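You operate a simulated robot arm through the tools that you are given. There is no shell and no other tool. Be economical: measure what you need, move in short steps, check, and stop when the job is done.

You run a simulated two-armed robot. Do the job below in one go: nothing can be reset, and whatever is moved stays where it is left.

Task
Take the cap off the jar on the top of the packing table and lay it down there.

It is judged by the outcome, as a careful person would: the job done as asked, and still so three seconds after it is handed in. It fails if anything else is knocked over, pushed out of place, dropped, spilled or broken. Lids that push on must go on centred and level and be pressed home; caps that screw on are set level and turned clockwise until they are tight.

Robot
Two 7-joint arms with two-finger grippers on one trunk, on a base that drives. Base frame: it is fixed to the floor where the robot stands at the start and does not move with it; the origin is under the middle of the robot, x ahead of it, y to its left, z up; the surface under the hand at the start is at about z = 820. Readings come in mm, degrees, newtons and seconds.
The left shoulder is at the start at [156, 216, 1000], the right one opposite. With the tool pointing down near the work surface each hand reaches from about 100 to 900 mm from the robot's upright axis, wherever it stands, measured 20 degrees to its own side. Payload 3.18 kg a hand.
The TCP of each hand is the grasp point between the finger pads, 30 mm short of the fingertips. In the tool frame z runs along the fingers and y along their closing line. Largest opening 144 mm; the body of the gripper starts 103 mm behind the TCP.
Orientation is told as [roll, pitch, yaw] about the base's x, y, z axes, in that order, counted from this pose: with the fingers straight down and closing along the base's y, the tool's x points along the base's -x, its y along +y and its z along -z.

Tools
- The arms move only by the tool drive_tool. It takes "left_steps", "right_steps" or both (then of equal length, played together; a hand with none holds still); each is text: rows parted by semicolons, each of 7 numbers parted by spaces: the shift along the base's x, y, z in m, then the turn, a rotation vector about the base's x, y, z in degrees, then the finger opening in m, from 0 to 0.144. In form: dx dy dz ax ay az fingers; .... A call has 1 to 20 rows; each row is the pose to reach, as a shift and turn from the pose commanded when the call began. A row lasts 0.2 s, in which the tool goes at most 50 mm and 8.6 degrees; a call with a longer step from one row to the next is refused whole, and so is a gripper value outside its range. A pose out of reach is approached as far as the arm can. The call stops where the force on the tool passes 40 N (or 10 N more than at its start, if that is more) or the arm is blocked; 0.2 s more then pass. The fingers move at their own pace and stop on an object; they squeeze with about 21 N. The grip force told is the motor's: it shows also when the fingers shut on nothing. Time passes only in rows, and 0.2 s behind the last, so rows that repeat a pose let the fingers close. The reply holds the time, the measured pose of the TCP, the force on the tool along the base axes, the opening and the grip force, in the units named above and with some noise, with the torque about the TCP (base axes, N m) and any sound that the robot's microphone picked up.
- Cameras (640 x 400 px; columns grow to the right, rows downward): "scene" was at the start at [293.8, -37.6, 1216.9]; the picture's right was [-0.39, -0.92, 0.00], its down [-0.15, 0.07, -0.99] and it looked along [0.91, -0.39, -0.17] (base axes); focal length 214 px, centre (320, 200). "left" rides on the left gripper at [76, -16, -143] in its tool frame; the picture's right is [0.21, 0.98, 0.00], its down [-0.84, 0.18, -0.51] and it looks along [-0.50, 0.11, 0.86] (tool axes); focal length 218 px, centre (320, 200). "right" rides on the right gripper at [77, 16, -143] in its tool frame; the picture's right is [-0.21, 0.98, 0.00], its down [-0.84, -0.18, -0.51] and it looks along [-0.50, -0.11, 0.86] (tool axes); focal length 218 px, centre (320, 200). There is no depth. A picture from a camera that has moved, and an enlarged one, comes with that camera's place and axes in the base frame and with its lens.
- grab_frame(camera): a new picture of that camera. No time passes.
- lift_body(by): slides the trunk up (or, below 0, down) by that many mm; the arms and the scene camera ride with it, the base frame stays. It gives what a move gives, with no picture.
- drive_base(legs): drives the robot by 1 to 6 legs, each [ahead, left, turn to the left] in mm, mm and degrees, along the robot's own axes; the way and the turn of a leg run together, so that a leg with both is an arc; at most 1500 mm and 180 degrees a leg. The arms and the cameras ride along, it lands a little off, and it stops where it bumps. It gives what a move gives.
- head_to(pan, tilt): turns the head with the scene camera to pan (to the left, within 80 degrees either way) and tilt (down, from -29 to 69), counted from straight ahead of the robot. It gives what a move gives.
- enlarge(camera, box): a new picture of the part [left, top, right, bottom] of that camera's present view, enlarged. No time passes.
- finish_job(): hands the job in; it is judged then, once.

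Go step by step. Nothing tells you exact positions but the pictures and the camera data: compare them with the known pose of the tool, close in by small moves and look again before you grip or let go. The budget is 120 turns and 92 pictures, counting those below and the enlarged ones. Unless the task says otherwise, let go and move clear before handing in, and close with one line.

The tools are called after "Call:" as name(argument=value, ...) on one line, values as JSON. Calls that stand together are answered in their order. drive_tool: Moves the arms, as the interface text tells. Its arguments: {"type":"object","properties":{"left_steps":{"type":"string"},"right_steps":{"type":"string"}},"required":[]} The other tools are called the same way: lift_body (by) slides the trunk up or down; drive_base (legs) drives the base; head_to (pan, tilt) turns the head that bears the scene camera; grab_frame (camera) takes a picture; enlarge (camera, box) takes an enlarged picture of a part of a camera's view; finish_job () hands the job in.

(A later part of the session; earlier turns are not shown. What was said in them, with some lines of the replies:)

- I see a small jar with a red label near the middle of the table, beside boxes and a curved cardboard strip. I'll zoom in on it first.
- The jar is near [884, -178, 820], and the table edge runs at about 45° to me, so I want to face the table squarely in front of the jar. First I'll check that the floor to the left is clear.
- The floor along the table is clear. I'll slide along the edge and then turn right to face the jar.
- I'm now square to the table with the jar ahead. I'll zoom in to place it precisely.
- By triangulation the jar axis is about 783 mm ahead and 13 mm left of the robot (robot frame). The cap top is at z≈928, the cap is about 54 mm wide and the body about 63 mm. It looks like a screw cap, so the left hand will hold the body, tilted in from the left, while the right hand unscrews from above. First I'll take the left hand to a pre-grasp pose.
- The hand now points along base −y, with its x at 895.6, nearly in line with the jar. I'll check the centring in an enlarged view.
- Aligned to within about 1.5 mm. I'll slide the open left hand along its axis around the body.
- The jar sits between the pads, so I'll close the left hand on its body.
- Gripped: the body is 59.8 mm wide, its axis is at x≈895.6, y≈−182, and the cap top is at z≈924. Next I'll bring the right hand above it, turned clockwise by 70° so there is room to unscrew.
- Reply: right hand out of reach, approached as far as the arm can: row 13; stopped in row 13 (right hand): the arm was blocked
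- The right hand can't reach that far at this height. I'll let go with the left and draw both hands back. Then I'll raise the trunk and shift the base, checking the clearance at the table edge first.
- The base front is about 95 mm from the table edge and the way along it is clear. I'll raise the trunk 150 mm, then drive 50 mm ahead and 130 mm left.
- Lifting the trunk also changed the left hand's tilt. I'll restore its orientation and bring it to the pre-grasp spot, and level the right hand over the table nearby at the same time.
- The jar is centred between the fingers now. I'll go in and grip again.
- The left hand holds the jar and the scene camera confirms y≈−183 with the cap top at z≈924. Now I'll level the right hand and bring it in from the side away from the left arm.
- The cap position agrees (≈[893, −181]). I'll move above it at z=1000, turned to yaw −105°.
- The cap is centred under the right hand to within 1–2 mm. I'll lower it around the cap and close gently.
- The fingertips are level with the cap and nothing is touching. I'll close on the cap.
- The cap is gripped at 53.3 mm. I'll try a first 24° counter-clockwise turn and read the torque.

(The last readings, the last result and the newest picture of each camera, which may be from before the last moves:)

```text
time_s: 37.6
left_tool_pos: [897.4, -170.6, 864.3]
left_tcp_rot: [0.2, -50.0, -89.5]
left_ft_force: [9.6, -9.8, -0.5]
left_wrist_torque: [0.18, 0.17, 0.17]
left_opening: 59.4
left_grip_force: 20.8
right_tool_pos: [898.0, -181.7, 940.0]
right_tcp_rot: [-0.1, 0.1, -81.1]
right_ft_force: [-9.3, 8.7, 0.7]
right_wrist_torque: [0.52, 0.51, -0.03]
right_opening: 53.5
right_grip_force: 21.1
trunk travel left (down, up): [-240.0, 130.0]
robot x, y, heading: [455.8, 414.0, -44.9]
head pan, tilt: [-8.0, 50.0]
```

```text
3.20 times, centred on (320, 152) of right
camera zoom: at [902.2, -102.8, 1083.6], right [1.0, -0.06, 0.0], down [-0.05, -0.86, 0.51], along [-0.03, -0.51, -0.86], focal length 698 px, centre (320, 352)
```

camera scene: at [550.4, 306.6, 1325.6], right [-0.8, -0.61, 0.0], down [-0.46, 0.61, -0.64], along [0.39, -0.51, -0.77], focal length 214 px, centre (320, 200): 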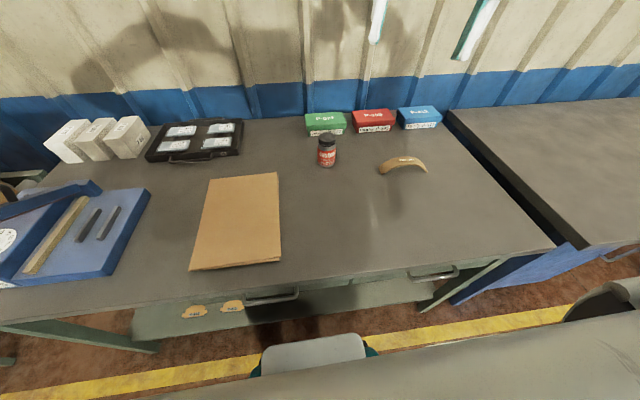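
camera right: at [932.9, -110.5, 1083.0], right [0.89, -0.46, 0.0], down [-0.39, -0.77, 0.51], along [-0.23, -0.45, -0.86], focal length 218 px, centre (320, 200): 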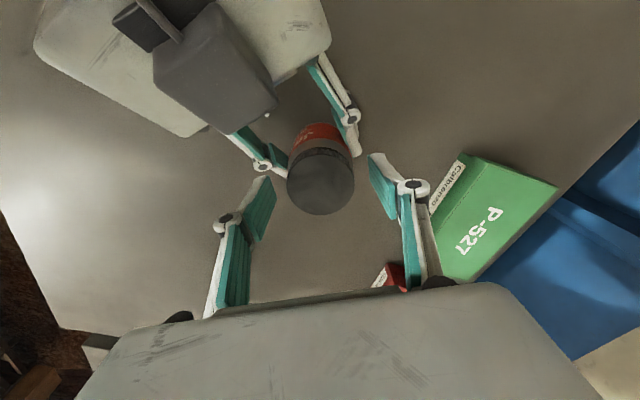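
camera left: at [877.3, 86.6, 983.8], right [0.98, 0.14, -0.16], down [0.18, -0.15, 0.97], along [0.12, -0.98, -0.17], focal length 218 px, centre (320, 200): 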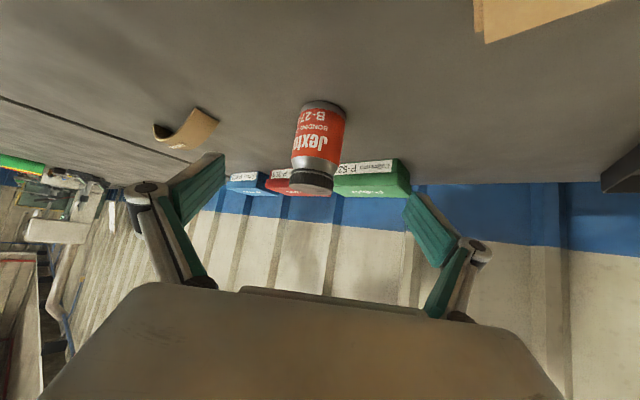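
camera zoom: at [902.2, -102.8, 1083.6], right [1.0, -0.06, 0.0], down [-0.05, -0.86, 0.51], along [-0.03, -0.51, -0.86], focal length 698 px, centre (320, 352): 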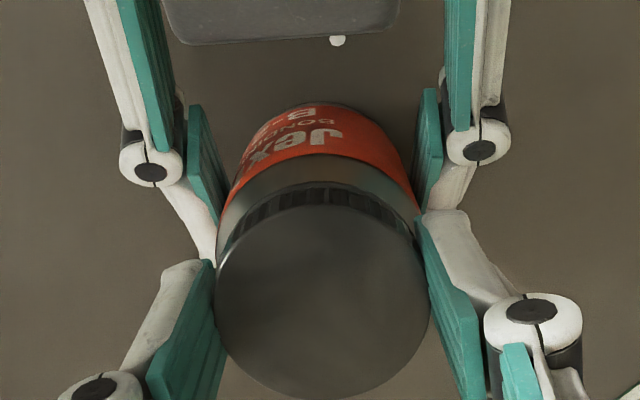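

There was almost no torque, so the cap turns easily, but the side force shows my grip axis is about 3 mm off the cap centre. I'll open slightly, shift by (−2.2, −1.4) mm, grip again and turn further.

Call:
drive_tool(right_steps="0 0 0 0 0 0 0.064; 0 0 0 0 0 0 0.064; -0.0022 -0.0014 0 0 0 0 0.064; -0.0022 -0.0014 0 0 0 0 0.05; -0.0022 -0.0014 0 0 0 0 0.04; -0.0022 -0.0014 0 0 0 0 0.04; -0.0022 -0.0014 0 0 0 5 0.04; -0.0022 -0.0014 0 0 0 10 0.04; -0.0022 -0.0014 0 0 0 15 0.04; -0.0022 -0.0014 0 0 0 20 0.04; -0.0022 -0.0014 0 0 0 25 0.04; -0.0022 -0.0014 0 0 0 30 0.04")

Call:
enlarge(camera="right", box=[220, 90, 420, 215])

```text
time_s: 40.2
left_tool_pos: [895.9, -169.4, 864.6]
left_tcp_rot: [0.3, -49.9, -89.6]
left_ft_force: [-8.0, 1.5, -1.5]
left_wrist_torque: [-0.29, -0.18, -0.02]
left_opening: 59.4
left_grip_force: 21.2
right_tool_pos: [896.6, -183.2, 942.3]
right_tcp_rot: [0.0, -0.2, -53.6]
right_ft_force: [7.7, -3.1, 9.1]
right_wrist_torque: [-0.08, -0.33, 0.0]
right_opening: 53.2
right_grip_force: 21.0
trunk travel left (down, up): [-240.0, 130.0]
robot x, y, heading: [459.7, 418.9, -44.9]
head pan, tilt: [-8.0, 50.0]
```

```text
3.20 times, centred on (320, 152) of right
camera zoom: at [862.8, -110.9, 1084.2], right [0.91, 0.41, 0.0], down [0.35, -0.78, 0.51], along [0.21, -0.46, -0.86], focal length 698 px, centre (320, 352)
```

zoom: 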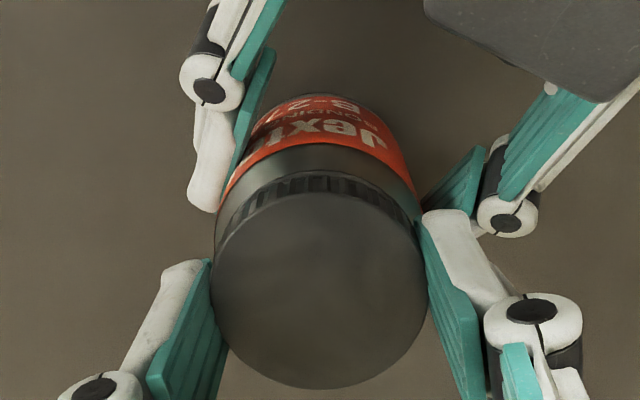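

An upward push of 9 N shows the thread is lifting the cap, so it is unscrewing. I'll fine-centre, re-grip, and keep turning with a slight rise.

Call:
drive_tool(right_steps="0 0 0 0 0 0 0.064; 0 0 0 0 0 0 0.064; 0.001 0.0012 0.0005 0 0 0 0.064; 0.001 0.0012 0.0005 0 0 0 0.05; 0.001 0.0012 0.0005 0 0 0 0.04; 0.001 0.0012 0.0005 0 0 0 0.04; 0.001 0.0012 0.0006 0 0 5 0.04; 0.001 0.0012 0.0008 0 0 10 0.04; 0.001 0.0012 0.0009 0 0 15 0.04; 0.001 0.0012 0.001 0 0 20 0.04; 0.001 0.0012 0.0011 0 0 25 0.04; 0.001 0.0012 0.0012 0 0 30 0.04; 0.001 0.0012 0.0013 0 0 35 0.04; 0.001 0.0012 0.0014 0 0 40 0.04")

```text
time_s: 43.2
left_tool_pos: [898.7, -171.1, 865.2]
left_tcp_rot: [0.1, -50.0, -89.4]
left_ft_force: [2.1, 0.0, 3.6]
left_wrist_torque: [-0.04, -0.1, 0.03]
left_opening: 59.4
left_grip_force: 21.4
right_tool_pos: [809.7, -181.1, 967.2]
right_tcp_rot: [-2.1, -4.4, -33.6]
right_ft_force: [-0.8, -0.4, -0.5]
right_wrist_torque: [0.05, 0.04, -0.02]
right_opening: 39.9
right_grip_force: 0.1
right hand out of reach, approached as far as the arm can: row 7, 8, 9, 10, 11, 12, 13, 14
trunk travel left (down, up): [-240.0, 130.0]
robot x, y, heading: [453.1, 414.2, -44.8]
head pan, tilt: [-8.0, 50.0]
```

The right arm ran out of reach and swung off the cap. I'll look at the state before doing anything else.

Call:
grab_frame(camera="scene")

Call:
enlarge(camera="scene", box=[247, 80, 407, 180])

Call:
grab_frame(camera="right")

```text
54 pictures are left
camera scene: at [552.3, 304.7, 1325.1], right [-0.8, -0.61, 0.0], down [-0.46, 0.61, -0.64], along [0.39, -0.51, -0.77], focal length 214 px, centre (320, 200)
```

scene: 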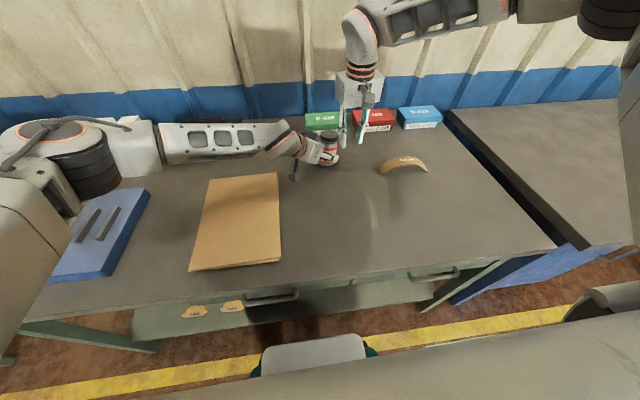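

```text
4.00 times, centred on (327, 130) of scene
camera zoom: at [552.3, 304.7, 1325.1], right [-0.8, -0.61, 0.0], down [-0.46, 0.61, -0.64], along [0.39, -0.51, -0.77], focal length 858 px, centre (292, 480)
```

zoom: 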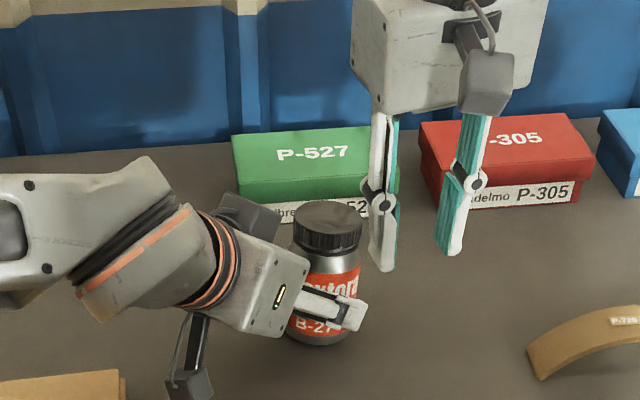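

```text
52 pictures are left
camera right: at [748.2, -114.8, 1103.4], right [0.72, 0.7, -0.02], down [0.58, -0.58, 0.58], along [0.39, -0.42, -0.82], focal length 218 px, centre (320, 200)
```

right: 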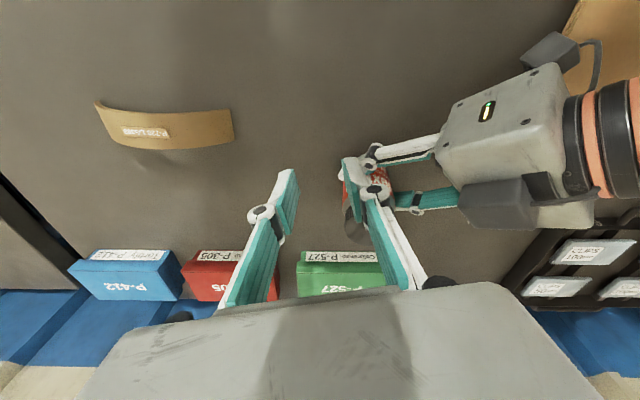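

The jar is still upright in the left grip, perhaps leaning slightly. The right hand is beside it and empty. I'll raise the right hand clear and turn it back to a reachable yaw.

Call:
drive_tool(right_steps="-0.02 0 0.045 0 0 -8 0.05; -0.045 0 0.085 0 0 -16 0.06; -0.09 0 0.09 0 0 -24 0.08; -0.09 0 0.09 0 0 -32 0.085; -0.09 0 0.09 0 0 -40 0.085; -0.09 0 0.09 0 0 -48 0.085; -0.09 0 0.09 0 0 -48 0.085")

Call:
enlarge(camera="scene", box=[247, 80, 407, 180])

Call:
enlarge(camera="left", box=[220, 80, 420, 280])

```text
time_s: 44.8
left_tool_pos: [896.6, -169.9, 863.7]
left_tcp_rot: [0.1, -49.9, -89.4]
left_ft_force: [-0.1, -0.2, -1.8]
left_wrist_torque: [0.0, -0.03, 0.0]
left_opening: 59.4
left_grip_force: 20.9
right_tool_pos: [718.8, -178.8, 1061.5]
right_tcp_rot: [-1.9, -4.7, -81.8]
right_ft_force: [0.1, 0.0, 0.0]
right_wrist_torque: [0.01, 0.09, -0.03]
right_opening: 84.9
right_grip_force: 0.0
trunk travel left (down, up): [-240.0, 130.0]
robot x, y, heading: [462.9, 417.6, -44.8]
head pan, tilt: [-8.0, 50.0]
```

```text
4.00 times, centred on (327, 130) of scene
camera zoom: at [550.5, 306.4, 1325.6], right [-0.8, -0.61, 0.0], down [-0.46, 0.61, -0.64], along [0.39, -0.51, -0.77], focal length 858 px, centre (292, 480)
```

zoom: 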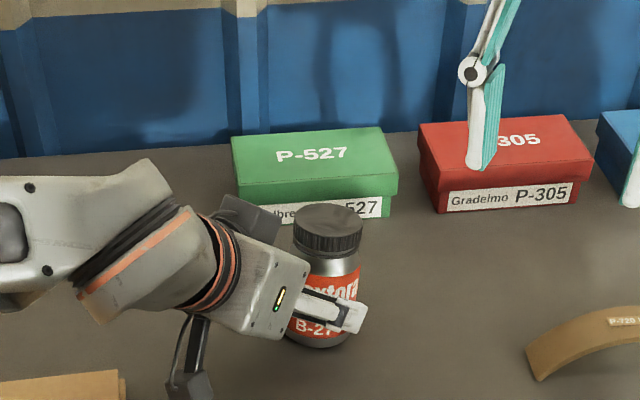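

```text
2.00 times, centred on (320, 180) of left
camera zoom: at [877.1, -12.0, 896.8], right [0.98, 0.14, -0.16], down [0.18, -0.15, 0.97], along [0.12, -0.98, -0.17], focal length 436 px, centre (320, 240)
```

zoom: 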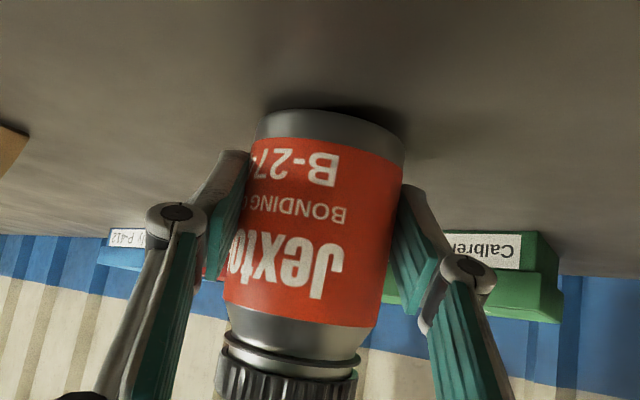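

The right arm is free but tilted. I'll level it and return above the jar at z≈1010, yaw −105°. I'll also let the left hand open briefly so the slightly leaning jar settles flat, then grip again.

Call:
drive_tool(right_steps="0.035 -0.001 -0.01 0.92 -0.44 -4.6 0.085; 0.071 -0.002 -0.02 1.84 -0.88 -9.2 0.085; 0.106 -0.002 -0.03 2.76 -1.32 -13.8 0.085; 0.142 -0.003 -0.04 3.68 -1.76 -18.4 0.085; 0.177 -0.003 -0.0515 4.6 -2.2 -23 0.085; 0.177 -0.003 -0.0515 4.6 -2.2 -23 0.085")

Call:
drive_tool(left_steps="0 0 0 0 0 0 0.061; 0 0 0 0 0 0 0.063; 0 0 0 0 0 0 0.066; 0 0 0 0 0 0 0.07; 0 0 0 0 0 0 0.07; 0 0 0 0 0 0 0.07")

Call:
enlarge(camera="scene", box=[247, 80, 407, 180])

Call:
grab_frame(camera="right")

```text
time_s: 46.2
left_tool_pos: [895.3, -170.9, 863.5]
left_tcp_rot: [0.2, -49.8, -89.6]
left_ft_force: [-0.8, 0.0, -3.2]
left_wrist_torque: [0.13, 0.0, 0.02]
left_opening: 59.2
left_grip_force: 20.6
right_tool_pos: [896.7, -181.8, 1010.6]
right_tcp_rot: [-0.1, 0.1, -104.8]
right_ft_force: [-0.5, 0.0, 0.3]
right_wrist_torque: [0.03, -0.03, -0.03]
right_opening: 84.9
right_grip_force: 0.1
trunk travel left (down, up): [-240.0, 130.0]
robot x, y, heading: [458.8, 415.3, -44.9]
head pan, tilt: [-8.0, 50.0]
```

```text
time_s: 47.6
left_tool_pos: [896.5, -170.4, 865.1]
left_tcp_rot: [0.1, -50.0, -89.5]
left_ft_force: [0.3, 0.4, 0.3]
left_wrist_torque: [0.0, -0.03, 0.0]
left_opening: 69.9
left_grip_force: 0.2
right_tool_pos: [896.7, -182.6, 1010.3]
right_tcp_rot: [-0.1, 0.1, -104.7]
right_ft_force: [1.1, 0.2, 0.1]
right_wrist_torque: [0.01, -0.04, 0.0]
right_opening: 84.8
right_grip_force: 0.0
trunk travel left (down, up): [-240.0, 130.0]
robot x, y, heading: [457.3, 420.4, -44.6]
head pan, tilt: [-8.0, 50.0]
```

```text
4.00 times, centred on (327, 130) of scene
camera zoom: at [550.5, 306.6, 1325.6], right [-0.8, -0.61, 0.0], down [-0.46, 0.61, -0.64], along [0.39, -0.51, -0.77], focal length 858 px, centre (292, 480)
```

zoom: 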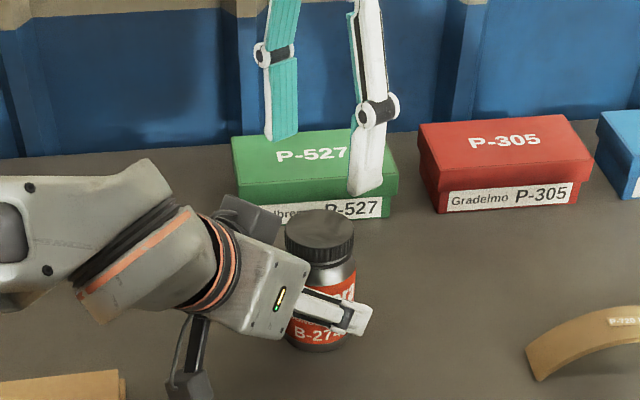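

```text
48 pictures are left
camera right: at [932.2, -112.4, 1154.1], right [0.89, -0.45, 0.0], down [-0.39, -0.77, 0.51], along [-0.23, -0.45, -0.86], focal length 218 px, centre (320, 200)
```

right: 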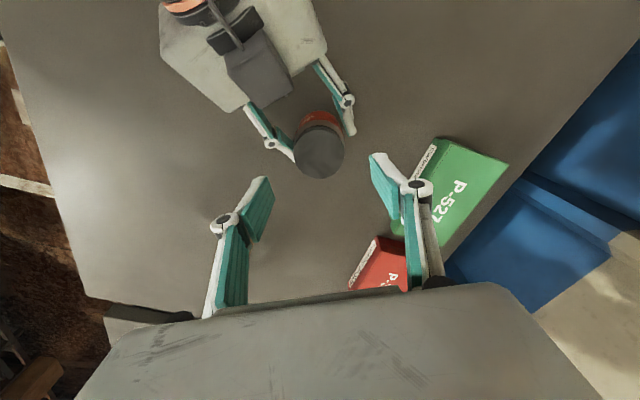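

The jar settled back upright. I'll re-grip it with the left hand and, in free air, test how far the right hand can turn clockwise.

Call:
drive_tool(left_steps="0 0 0 0 0 0 0.062; 0 0 0 0 0 0 0.05; 0 0 0 0 0 0 0.04; 0 0 0 0 0 0 0.04")

Call:
drive_tool(right_steps="0 0 0 0 0 -8.5 0.085; 0 0 0 0 0 -17 0.085; 0 0 0 0 0 -25.5 0.085; 0 0 0 0 0 -34 0.085; 0 0 0 0 0 -42.5 0.085; 0 0 0 0 0 -51 0.085; 0 0 0 0 0 -59.5 0.085; 0 0 0 0 0 -68 0.085; 0 0 0 0 0 -76.5 0.085; 0 0 0 0 0 -85 0.085")

```text
time_s: 48.6
left_tool_pos: [896.6, -169.8, 864.9]
left_tcp_rot: [0.0, -50.1, -89.5]
left_ft_force: [-0.2, 0.2, 0.0]
left_wrist_torque: [-0.02, 0.05, -0.03]
left_opening: 59.5
left_grip_force: 20.7
right_tool_pos: [896.8, -181.7, 1011.4]
right_tcp_rot: [-0.1, 0.0, -104.8]
right_ft_force: [-0.1, -0.7, 0.0]
right_wrist_torque: [-0.02, -0.02, 0.02]
right_opening: 84.9
right_grip_force: 0.1
trunk travel left (down, up): [-240.0, 130.0]
robot x, y, heading: [459.6, 417.2, -45.1]
head pan, tilt: [-8.0, 50.0]
```

```text
time_s: 50.8
left_tool_pos: [895.7, -168.9, 864.5]
left_tcp_rot: [0.1, -50.1, -89.6]
left_ft_force: [-0.8, -0.2, 0.2]
left_wrist_torque: [0.01, 0.08, 0.0]
left_opening: 59.4
left_grip_force: 20.8
right_tool_pos: [896.4, -182.2, 1010.5]
right_tcp_rot: [-0.1, 0.1, 170.1]
right_ft_force: [-1.5, 0.7, -0.2]
right_wrist_torque: [0.02, 0.0, 0.05]
right_opening: 85.3
right_grip_force: 0.0
trunk travel left (down, up): [-240.0, 130.0]
robot x, y, heading: [455.9, 417.5, -45.0]
head pan, tilt: [-8.0, 50.0]
```

Yaw −190° is reachable, which allows strokes of about 130°. I'll descend at this yaw with a moderate opening and check.

Call:
drive_tool(right_steps="0 0 -0.02 0 0 0 0.074; 0 0 -0.04 0 0 0 0.074; 0 0.0003 -0.055 0 0 0 0.074; 0 0.0003 -0.069 0 0 0 0.074; 0 0.0003 -0.069 0 0 0 0.074")

Call:
enlarge(camera="right", box=[220, 90, 420, 215])

Call:
enlarge(camera="scene", box=[267, 90, 387, 165])

```text
time_s: 52.0
left_tool_pos: [896.2, -170.0, 863.5]
left_tcp_rot: [0.1, -50.1, -89.5]
left_ft_force: [0.4, -0.1, 0.7]
left_wrist_torque: [0.05, 0.06, 0.0]
left_opening: 59.4
left_grip_force: 21.4
right_tool_pos: [897.0, -182.7, 943.1]
right_tcp_rot: [-0.1, 0.1, 170.3]
right_ft_force: [-0.4, 0.2, 0.0]
right_wrist_torque: [-0.04, -0.05, -0.05]
right_opening: 73.8
right_grip_force: 0.0
trunk travel left (down, up): [-240.0, 130.0]
robot x, y, heading: [459.3, 417.9, -44.7]
head pan, tilt: [-8.0, 50.0]
```

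```text
3.20 times, centred on (320, 152) of right
camera zoom: at [968.8, -212.2, 1084.7], right [-0.37, -0.93, 0.0], down [-0.8, 0.32, 0.51], along [-0.47, 0.19, -0.86], focal length 698 px, centre (320, 352)
```

zoom: 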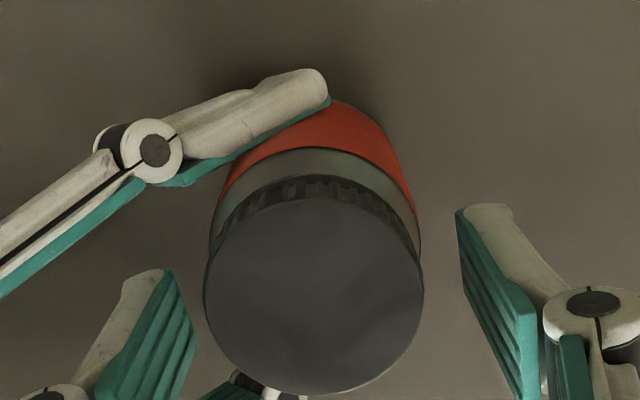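

```text
5.33 times, centred on (327, 128) of scene
camera zoom: at [550.5, 306.6, 1325.6], right [-0.8, -0.61, 0.0], down [-0.46, 0.61, -0.64], along [0.39, -0.51, -0.77], focal length 1144 px, centre (283, 587)
```

zoom: 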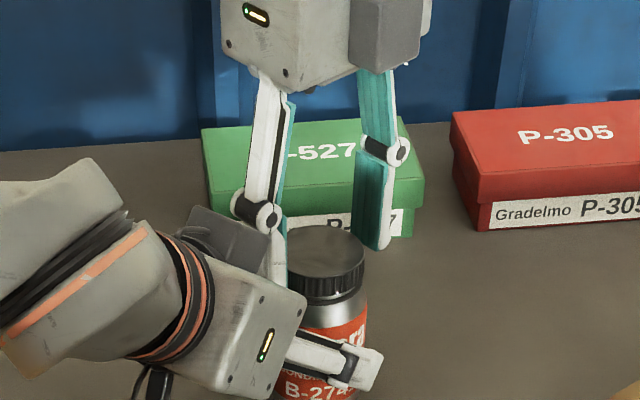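

The cap sits about 2 mm toward +y of my grip axis. I'll shift, close and turn 64° counter-clockwise with a slight rise.

Call:
drive_tool(right_steps="0.0007 0.0016 -0.001 0 0 0 0.074; 0.0007 0.0016 -0.001 0 0 0 0.055; 0.0007 0.0016 -0.001 0 0 0 0.04; 0.0007 0.0016 -0.001 0 0 0 0.04; 0.0007 0.0016 -0.001 0 0 8 0.04; 0.0007 0.0016 -0.0008 0 0 16 0.04; 0.0007 0.0016 -0.0006 0 0 24 0.04; 0.0007 0.0016 -0.0004 0 0 32 0.04; 0.0007 0.0016 -0.0002 0 0 40 0.04; 0.0007 0.0016 0 0 0 48 0.04; 0.0007 0.0016 0.0002 0 0 56 0.04; 0.0007 0.0016 0.0004 0 0 64 0.04")

```text
time_s: 54.6
left_tool_pos: [896.3, -168.5, 864.2]
left_tcp_rot: [0.1, -50.0, -89.5]
left_ft_force: [-2.0, 2.7, 0.9]
left_wrist_torque: [0.04, 0.01, -0.01]
left_opening: 59.3
left_grip_force: 20.9
right_tool_pos: [897.0, -181.1, 940.8]
right_tcp_rot: [-0.1, 0.1, -125.5]
right_ft_force: [2.2, -1.9, 1.6]
right_wrist_torque: [-0.1, -0.09, -0.03]
right_opening: 53.4
right_grip_force: 21.2
trunk travel left (down, up): [-240.0, 130.0]
robot x, y, heading: [458.0, 417.3, -44.8]
head pan, tilt: [-8.0, 50.0]
```

Forces are low and the grip is well centred. I'll turn on to yaw ≈ −63°.

Call:
drive_tool(right_steps="0 0 0.0002 0 0 8 0.04; 0 0 0.0004 0 0 16 0.04; 0 0 0.0006 0 0 24 0.04; 0 0 0.0008 0 0 32 0.04; 0 0 0.001 0 0 40 0.04; 0 0 0.0012 0 0 48 0.04; 0 0 0.0014 0 0 56 0.04; 0 0 0.0015 0 0 62 0.04")

Call:
enlarge(camera="scene", box=[267, 90, 387, 165])

```text
time_s: 56.4
left_tool_pos: [897.2, -169.9, 864.6]
left_tcp_rot: [0.2, -50.0, -89.4]
left_ft_force: [1.1, 5.5, 2.5]
left_wrist_torque: [-0.32, 0.14, 0.05]
left_opening: 59.3
left_grip_force: 20.9
right_tool_pos: [896.5, -181.1, 943.3]
right_tcp_rot: [-0.1, 0.1, -63.6]
right_ft_force: [-2.5, -5.0, -4.8]
right_wrist_torque: [-0.15, 0.01, -0.01]
right_opening: 53.8
right_grip_force: 20.8
trunk travel left (down, up): [-240.0, 130.0]
robot x, y, heading: [457.9, 413.8, -44.8]
head pan, tilt: [-8.0, 50.0]
```

```text
5.33 times, centred on (327, 128) of scene
camera zoom: at [550.7, 306.5, 1325.6], right [-0.8, -0.61, 0.0], down [-0.46, 0.61, -0.64], along [0.39, -0.51, -0.77], focal length 1144 px, centre (283, 587)
```

zoom: 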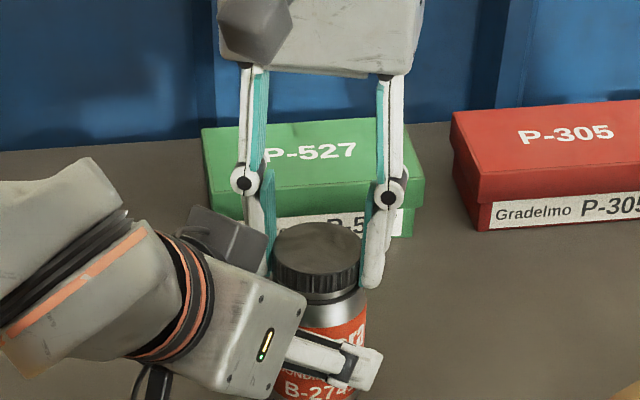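

The cap is coming up slowly. Next: release, swing back 126°, re-grip, turn again.

Call:
drive_tool(right_steps="0 0 0 0 0 0 0.072; 0 0 0 0 0 0 0.072; 0 0 0 0 0 -8.4 0.072; 0 0 0 0 0 -16.8 0.072; 0 0 0 0 0 -25.2 0.072; 0 0 0 0 0 -33.6 0.072; 0 0 0 0 0 -42 0.072; 0 0 0 0 0 -50.4 0.072; 0 0 0 0 0 -58.8 0.072; 0 0 0 0 0 -67.2 0.072; 0 0 0 0 0 -75.6 0.072; 0 0 0 0 0 -84 0.072; 0 0 0 0 0 -92.4 0.072; 0 0 0 0 0 -100.8 0.072; 0 0 0 0 0 -109.2 0.072; 0 0 0 0 0 -117.6 0.072; 0 0 0 0 0 -126 0.072; 0 0 0 0 0 -126 0.072")

Call:
enlarge(camera="right", box=[220, 90, 420, 215])

```text
time_s: 60.2
left_tool_pos: [896.6, -170.6, 864.6]
left_tcp_rot: [0.0, -50.0, -89.5]
left_ft_force: [-0.6, 0.2, 0.2]
left_wrist_torque: [0.03, 0.08, 0.03]
left_opening: 59.5
left_grip_force: 21.3
right_tool_pos: [896.6, -181.4, 943.0]
right_tcp_rot: [0.0, 0.1, 170.2]
right_ft_force: [0.3, -1.1, 0.3]
right_wrist_torque: [0.0, -0.03, 0.01]
right_opening: 72.1
right_grip_force: 0.0
trunk travel left (down, up): [-240.0, 130.0]
robot x, y, heading: [460.9, 420.8, -44.9]
head pan, tilt: [-8.0, 50.0]
```

```text
3.20 times, centred on (320, 152) of right
camera zoom: at [968.6, -209.6, 1086.0], right [-0.37, -0.93, 0.0], down [-0.8, 0.32, 0.51], along [-0.47, 0.19, -0.86], focal length 698 px, centre (320, 352)
```

zoom: 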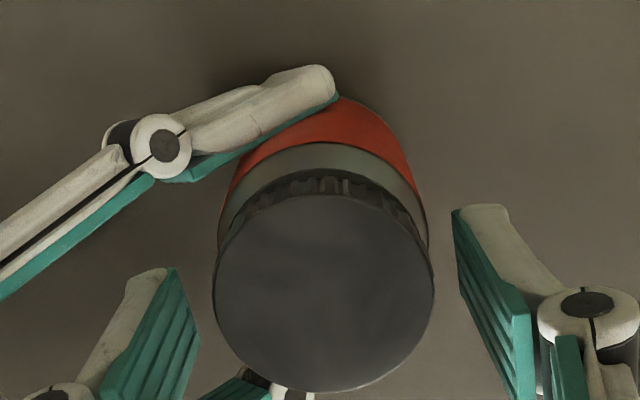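

Well centred. I'll close and turn another 126° with a 1.8 mm rise.

Call:
drive_tool(right_steps="0 0 0 0 0 0 0.055; 0 0 0 0 0 0 0.04; 0 0 0 0 0 0 0.04; 0 0 0.0001 0 0 8.4 0.04; 0 0 0.0002 0 0 16.8 0.04; 0 0 0.0004 0 0 25.2 0.04; 0 0 0.0005 0 0 33.6 0.04; 0 0 0.0006 0 0 42 0.04; 0 0 0.0007 0 0 50.4 0.04; 0 0 0.0008 0 0 58.8 0.04; 0 0 0.001 0 0 67.2 0.04; 0 0 0.0011 0 0 75.6 0.04; 0 0 0.0012 0 0 84 0.04; 0 0 0.0013 0 0 92.4 0.04; 0 0 0.0014 0 0 100.8 0.04; 0 0 0.0016 0 0 109.2 0.04; 0 0 0.0017 0 0 117.6 0.04; 0 0 0.0018 0 0 126 0.04")

Call:
enlarge(camera="scene", box=[267, 90, 387, 165])

```text
time_s: 64.0
left_tool_pos: [896.4, -170.6, 864.1]
left_tcp_rot: [0.1, -49.9, -89.5]
left_ft_force: [1.3, -0.6, 0.1]
left_wrist_torque: [0.05, -0.06, -0.01]
left_opening: 59.3
left_grip_force: 21.2
right_tool_pos: [897.6, -180.6, 945.8]
right_tcp_rot: [0.0, 0.1, -63.6]
right_ft_force: [-0.6, -0.1, 0.2]
right_wrist_torque: [0.01, 0.01, -0.01]
right_opening: 53.6
right_grip_force: 21.1
trunk travel left (down, up): [-240.0, 130.0]
robot x, y, heading: [460.2, 416.7, -44.8]
head pan, tilt: [-8.0, 50.0]
```

```text
5.33 times, centred on (327, 128) of scene
camera zoom: at [550.5, 306.6, 1325.6], right [-0.8, -0.61, 0.0], down [-0.46, 0.61, -0.64], along [0.39, -0.51, -0.77], focal length 1144 px, centre (283, 587)
```

zoom: 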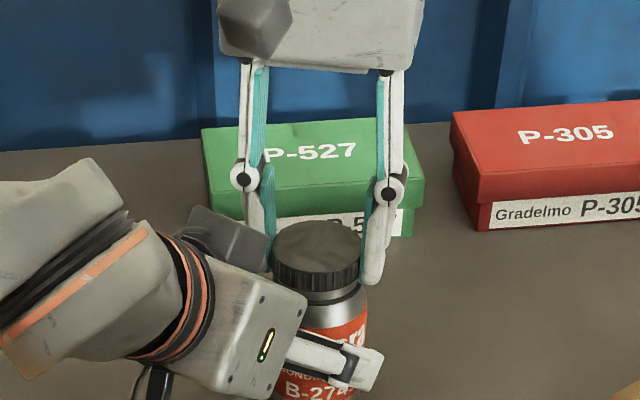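

Every force has dropped to zero, so the cap may already be off its thread. I'll try a gentle 4 mm lift.

Call:
drive_tool(right_steps="0 0 0.001 0 0 0 0.04; 0 0 0.002 0 0 0 0.04; 0 0 0.003 0 0 0 0.04; 0 0 0.004 0 0 0 0.04")

Call:
enlarge(camera="scene", box=[267, 90, 387, 165])

```text
time_s: 65.0
left_tool_pos: [896.3, -170.2, 864.6]
left_tcp_rot: [0.1, -50.0, -89.5]
left_ft_force: [-0.4, -0.7, 0.9]
left_wrist_torque: [0.02, 0.01, 0.01]
left_opening: 59.4
left_grip_force: 20.8
right_tool_pos: [897.5, -179.7, 949.1]
right_tcp_rot: [-0.2, 0.1, -63.6]
right_ft_force: [-0.2, -0.6, -0.8]
right_wrist_torque: [-0.02, 0.04, -0.01]
right_opening: 53.6
right_grip_force: 21.2
trunk travel left (down, up): [-240.0, 130.0]
robot x, y, heading: [455.1, 415.5, -44.6]
head pan, tilt: [-8.0, 50.0]
```

```text
5.33 times, centred on (327, 128) of scene
camera zoom: at [550.4, 306.6, 1325.6], right [-0.8, -0.61, 0.0], down [-0.46, 0.61, -0.64], along [0.39, -0.51, -0.77], focal length 1144 px, centre (283, 587)
```

zoom: 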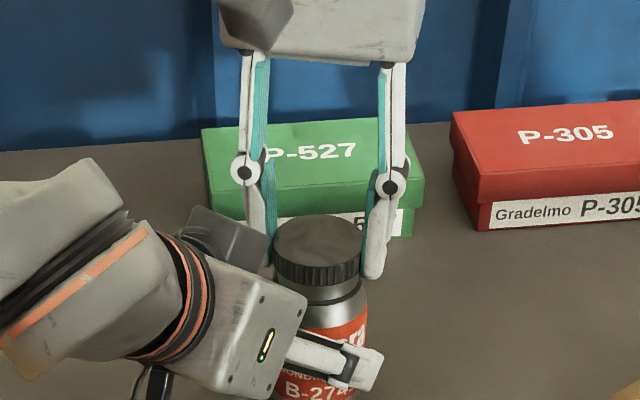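

The cap is free. I'll lift it straight up, then carry it toward an empty patch of table near [745, −150].

Call:
drive_tool(right_steps="0 0 0.01 0 0 0 0.04; 0 0 0.025 0 0 0 0.04; 0 0 0.045 0 0 0 0.04; 0 0 0.06 0 0 0 0.04; -0.025 0.005 0.06 0 0 0 0.04; -0.05 0.01 0.06 0 0 0 0.04; -0.08 0.015 0.06 0 0 0 0.04; -0.11 0.02 0.06 0 0 0 0.04; -0.135 0.025 0.06 0 0 0 0.04; -0.152 0.03 0.06 0 0 0 0.04; -0.152 0.03 0.06 0 0 0 0.04")

Call:
grab_frame(camera="scene")

Call:
grab_frame(camera="right")

```text
time_s: 67.4
left_tool_pos: [896.5, -170.0, 864.0]
left_tcp_rot: [0.1, -50.0, -89.5]
left_ft_force: [-0.8, -0.7, 0.2]
left_wrist_torque: [0.08, 0.0, 0.0]
left_opening: 59.6
left_grip_force: 20.8
right_tool_pos: [745.4, -151.0, 1008.9]
right_tcp_rot: [-0.1, 0.2, -63.7]
right_ft_force: [-1.0, 0.2, 0.2]
right_wrist_torque: [0.01, 0.03, -0.03]
right_opening: 53.5
right_grip_force: 20.6
trunk travel left (down, up): [-240.0, 130.0]
robot x, y, heading: [459.1, 416.8, -44.7]
head pan, tilt: [-8.0, 50.0]
```

```text
41 pictures are left
camera scene: at [550.5, 306.7, 1325.6], right [-0.8, -0.61, 0.0], down [-0.46, 0.61, -0.64], along [0.39, -0.51, -0.77], focal length 214 px, centre (320, 200)
```

scene: 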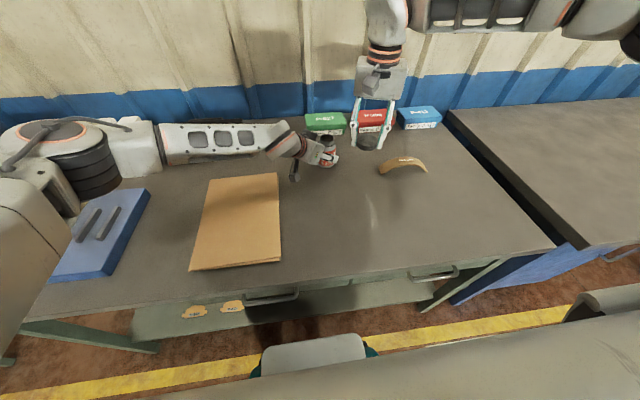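

```text
40 pictures are left
camera right: at [725.8, -74.7, 1151.8], right [0.97, 0.25, 0.0], down [0.21, -0.84, 0.51], along [0.12, -0.49, -0.86], focal length 218 px, centre (320, 200)
```

right: 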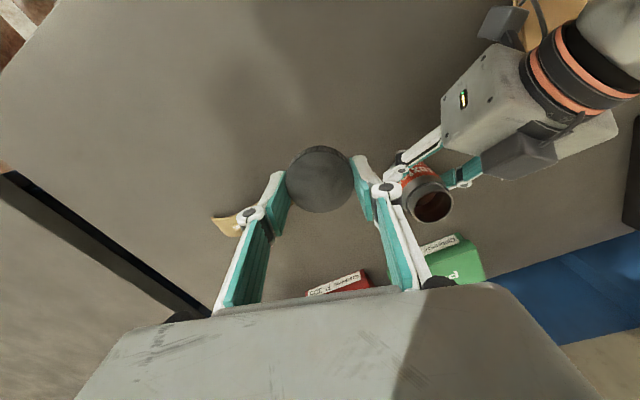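

The cap is off and the jar stands open in the left grip. I'll move a bit farther from the left hand, to about [690, −130], and go down toward the table.

Call:
drive_tool(right_steps="-0.028 0.01 0 0 0 0 0.04; -0.055 0.02 -0.02 0 0 0 0.04; -0.055 0.02 -0.055 0 0 0 0.04; -0.055 0.02 -0.09 0 0 0 0.04; -0.055 0.02 -0.12 0 0 0 0.04; -0.055 0.02 -0.14 0 0 0 0.04; -0.055 0.02 -0.14 0 0 0 0.04")

Call:
enlarge(camera="scene", box=[309, 140, 429, 215])

```text
time_s: 69.0
left_tool_pos: [897.3, -170.4, 864.4]
left_tcp_rot: [0.1, -50.0, -89.4]
left_ft_force: [0.3, -0.3, 0.5]
left_wrist_torque: [0.06, 0.02, 0.02]
left_opening: 59.2
left_grip_force: 20.7
right_tool_pos: [688.9, -131.7, 868.8]
right_tcp_rot: [-0.1, 0.1, -63.7]
right_ft_force: [-1.0, -0.4, 0.5]
right_wrist_torque: [0.03, 0.03, 0.02]
right_opening: 53.6
right_grip_force: 21.0
trunk travel left (down, up): [-240.0, 130.0]
robot x, y, heading: [456.0, 414.8, -45.0]
head pan, tilt: [-8.0, 50.0]
```

```text
5.33 times, centred on (369, 178) of scene
camera zoom: at [550.4, 306.6, 1325.6], right [-0.8, -0.61, 0.0], down [-0.46, 0.61, -0.64], along [0.39, -0.51, -0.77], focal length 1144 px, centre (59, 320)
```

zoom: 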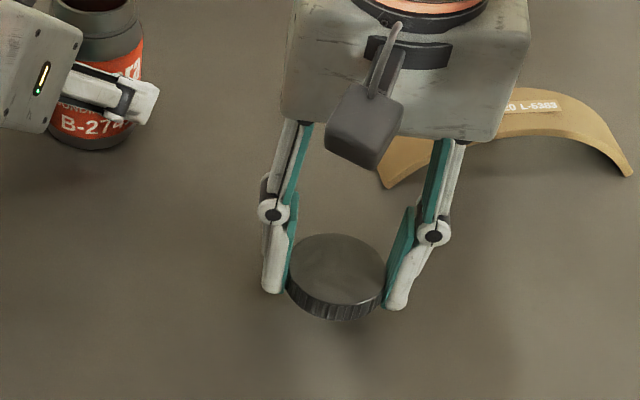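

The cap is level and just above the table, with room all round. I'll lower it in small steps.

Call:
drive_tool(right_steps="0 0 -0.004 0 0 0 0.04; 0 0 -0.008 0 0 0 0.04; 0 0 -0.011 0 0 0 0.04; 0 0 -0.013 0 0 0 0.04; 0 0 -0.014 0 0 0 0.04")

Call:
enlarge(camera="scene", box=[309, 140, 429, 215])

```text
time_s: 70.2
left_tool_pos: [895.7, -170.1, 864.2]
left_tcp_rot: [0.1, -50.0, -89.5]
left_ft_force: [0.1, -1.0, -0.1]
left_wrist_torque: [0.03, -0.01, -0.01]
left_opening: 59.2
left_grip_force: 21.5
right_tool_pos: [690.3, -130.3, 854.8]
right_tcp_rot: [-0.1, 0.1, -63.8]
right_ft_force: [0.1, -0.4, -0.2]
right_wrist_torque: [0.04, 0.02, -0.02]
right_opening: 53.6
right_grip_force: 21.3
trunk travel left (down, up): [-240.0, 130.0]
robot x, y, heading: [458.3, 413.6, -44.8]
head pan, tilt: [-8.0, 50.0]
```

```text
5.33 times, centred on (369, 178) of scene
camera zoom: at [550.5, 306.6, 1325.6], right [-0.8, -0.61, 0.0], down [-0.46, 0.61, -0.64], along [0.39, -0.51, -0.77], focal length 1144 px, centre (59, 320)
```

zoom: 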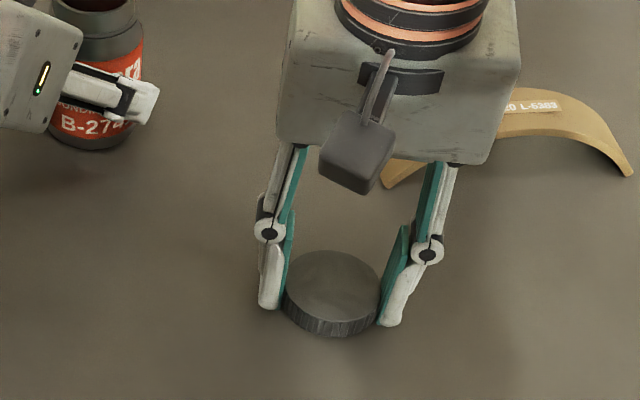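

No contact yet at z=854.8. I'll continue in 1 mm steps.

Call:
drive_tool(right_steps="0 0 -0.001 0 0 0 0.04; 0 0 -0.002 0 0 0 0.04; 0 0 -0.003 0 0 0 0.04; 0 0 -0.003 0 0 0 0.04")

```text
time_s: 71.2
left_tool_pos: [897.8, -168.7, 864.5]
left_tcp_rot: [0.1, -49.9, -89.5]
left_ft_force: [0.1, -0.9, 0.5]
left_wrist_torque: [0.04, 0.0, 0.03]
left_opening: 59.4
left_grip_force: 20.6
right_tool_pos: [690.8, -131.0, 851.0]
right_tcp_rot: [0.0, 0.1, -63.7]
right_ft_force: [0.2, 0.9, 0.2]
right_wrist_torque: [0.01, -0.02, 0.05]
right_opening: 53.3
right_grip_force: 21.0
trunk travel left (down, up): [-240.0, 130.0]
robot x, y, heading: [456.8, 415.4, -44.7]
head pan, tilt: [-8.0, 50.0]
```

Call:
drive_tool(right_steps="0 0 -0.001 0 0 0 0.04; 0 0 -0.0015 0 0 0 0.04; 0 0 -0.002 0 0 0 0.04")

Call:
enlarge(camera="scene", box=[329, 160, 409, 210])

```text
time_s: 72.0
left_tool_pos: [897.3, -169.3, 863.7]
left_tcp_rot: [0.1, -50.0, -89.5]
left_ft_force: [0.0, -0.9, -1.0]
left_wrist_torque: [-0.01, 0.03, 0.03]
left_opening: 59.5
left_grip_force: 21.0
right_tool_pos: [690.6, -131.2, 850.1]
right_tcp_rot: [-0.1, 0.1, -63.7]
right_ft_force: [-1.1, 1.1, 1.3]
right_wrist_torque: [0.0, -0.05, 0.01]
right_opening: 53.6
right_grip_force: 21.1
trunk travel left (down, up): [-240.0, 130.0]
robot x, y, heading: [458.9, 413.9, -44.7]
head pan, tilt: [-8.0, 50.0]
```

```text
8.00 times, centred on (369, 185) of scene
camera zoom: at [550.4, 306.6, 1325.6], right [-0.8, -0.61, 0.0], down [-0.46, 0.61, -0.64], along [0.39, -0.51, -0.77], focal length 1716 px, centre (-72, 320)
```

zoom: 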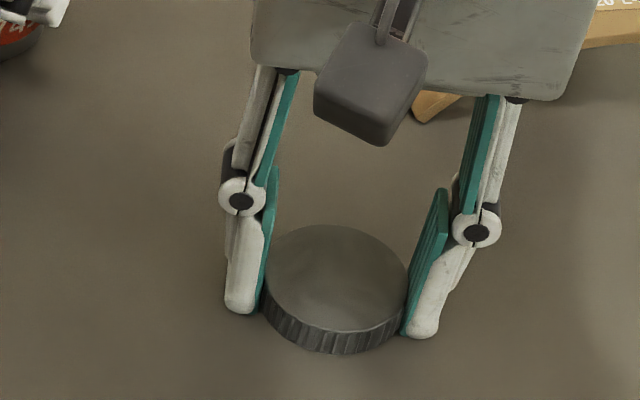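

Call:
drive_tool(right_steps="0 0 -0.0006 0 0 0 0.04; 0 0 -0.0012 0 0 0 0.04; 0 0 -0.0012 0 0 0 0.04")

```text
time_s: 72.8
left_tool_pos: [898.1, -169.4, 864.1]
left_tcp_rot: [0.1, -49.8, -89.5]
left_ft_force: [0.4, -0.9, -0.9]
left_wrist_torque: [0.03, -0.02, -0.02]
left_opening: 59.4
left_grip_force: 21.1
right_tool_pos: [690.2, -130.8, 849.8]
right_tcp_rot: [-0.2, 0.0, -63.6]
right_ft_force: [-1.1, 3.7, 8.1]
right_wrist_torque: [0.11, -0.08, 0.0]
right_opening: 53.6
right_grip_force: 20.6
trunk travel left (down, up): [-240.0, 130.0]
robot x, y, heading: [456.7, 416.3, -44.9]
head pan, tilt: [-8.0, 50.0]
```

Contact at 8 N, so the cap is on the table. I'll ease off, open and rise straight up.

Call:
drive_tool(right_steps="0 0 0.0006 0 0 0 0.053; 0 0 0.0006 0 0 0 0.058; 0 0 0.0006 0 0 0 0.066; 0 0 0.0006 0 0 0 0.08; 0 0 0.0006 0 0 0 0.08; 0 0 0.015 0 0 0 0.08; 0 0 0.04 0 0 0 0.08; 0 0 0.08 0 0 0 0.08; 0 0 0.12 0 0 0 0.08; 0 0 0.15 0 0 0 0.08; 0 0 0.15 0 0 0 0.08")

Call:
drive_tool(left_steps="0 0 0 0 0 0 0.062; 0 0 0 0 0 0 0.066; 0 0 0 0 0 0 0.08; 0 0 0 0 0 0 0.12; 0 0 0 0 0 0 0.144; 0 0 0 0 0 0 0.144; 0 0.02 0.0172 0 0 0 0.144; 0 0.04 0.0344 0 0 0 0.144; 0 0.06 0.0516 0 0 0 0.144; 0 0.08 0.0688 0 0 0 0.144; 0 0.1 0.084 0 0 0 0.144; 0 0.12 0.101 0 0 0 0.144; 0 0.14 0.118 0 0 0 0.144; 0 0.14 0.118 0 0 0 0.144")

Call:
grab_frame(camera="scene")

Call:
enlarge(camera="scene", box=[269, 100, 429, 220])

```text
time_s: 75.2
left_tool_pos: [896.7, -169.1, 864.1]
left_tcp_rot: [0.1, -50.0, -89.4]
left_ft_force: [-0.3, 0.2, -0.1]
left_wrist_torque: [0.03, 0.01, 0.0]
left_opening: 59.3
left_grip_force: 21.0
right_tool_pos: [691.8, -129.3, 999.5]
right_tcp_rot: [-0.2, 0.0, -63.7]
right_ft_force: [-0.7, -0.4, -0.2]
right_wrist_torque: [-0.02, -0.02, -0.03]
right_opening: 80.0
right_grip_force: 0.0
trunk travel left (down, up): [-240.0, 130.0]
robot x, y, heading: [459.9, 418.2, -45.0]
head pan, tilt: [-8.0, 50.0]
```

```text
time_s: 78.2
left_tool_pos: [894.6, -29.7, 979.9]
left_tcp_rot: [0.1, -49.8, -89.5]
left_ft_force: [0.4, 0.2, 0.8]
left_wrist_torque: [-0.03, -0.03, 0.01]
left_opening: 143.8
left_grip_force: 0.1
right_tool_pos: [690.9, -129.8, 998.2]
right_tcp_rot: [-0.1, 0.1, -63.6]
right_ft_force: [0.4, -0.2, -0.4]
right_wrist_torque: [0.05, 0.03, 0.05]
right_opening: 80.1
right_grip_force: 0.0
trunk travel left (down, up): [-240.0, 130.0]
robot x, y, heading: [458.0, 417.2, -44.6]
head pan, tilt: [-8.0, 50.0]
```

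```text
36 pictures are left
camera scene: at [550.5, 306.1, 1325.5], right [-0.8, -0.61, 0.0], down [-0.46, 0.61, -0.64], along [0.39, -0.51, -0.77], focal length 214 px, centre (320, 200)
```

scene: 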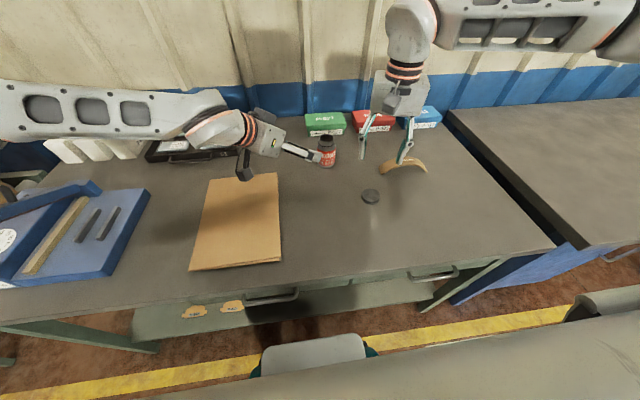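

```text
3.33 times, centred on (349, 160) of scene
camera zoom: at [550.5, 306.1, 1325.5], right [-0.8, -0.61, 0.0], down [-0.46, 0.61, -0.64], along [0.39, -0.51, -0.77], focal length 715 px, centre (223, 333)
```

zoom: 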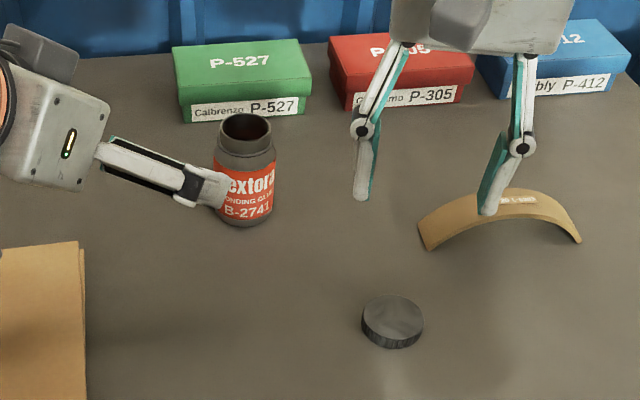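

The jar stands upright and open, the cap lies flat on the table, and both hands are empty and clear. I'll hand the job in.

Call:
finish_job()

```text
The job is handed in.
```

The cap has been unscrewed and lies flat on the packing table, and the open jar stands upright within a few millimetres of where it was.
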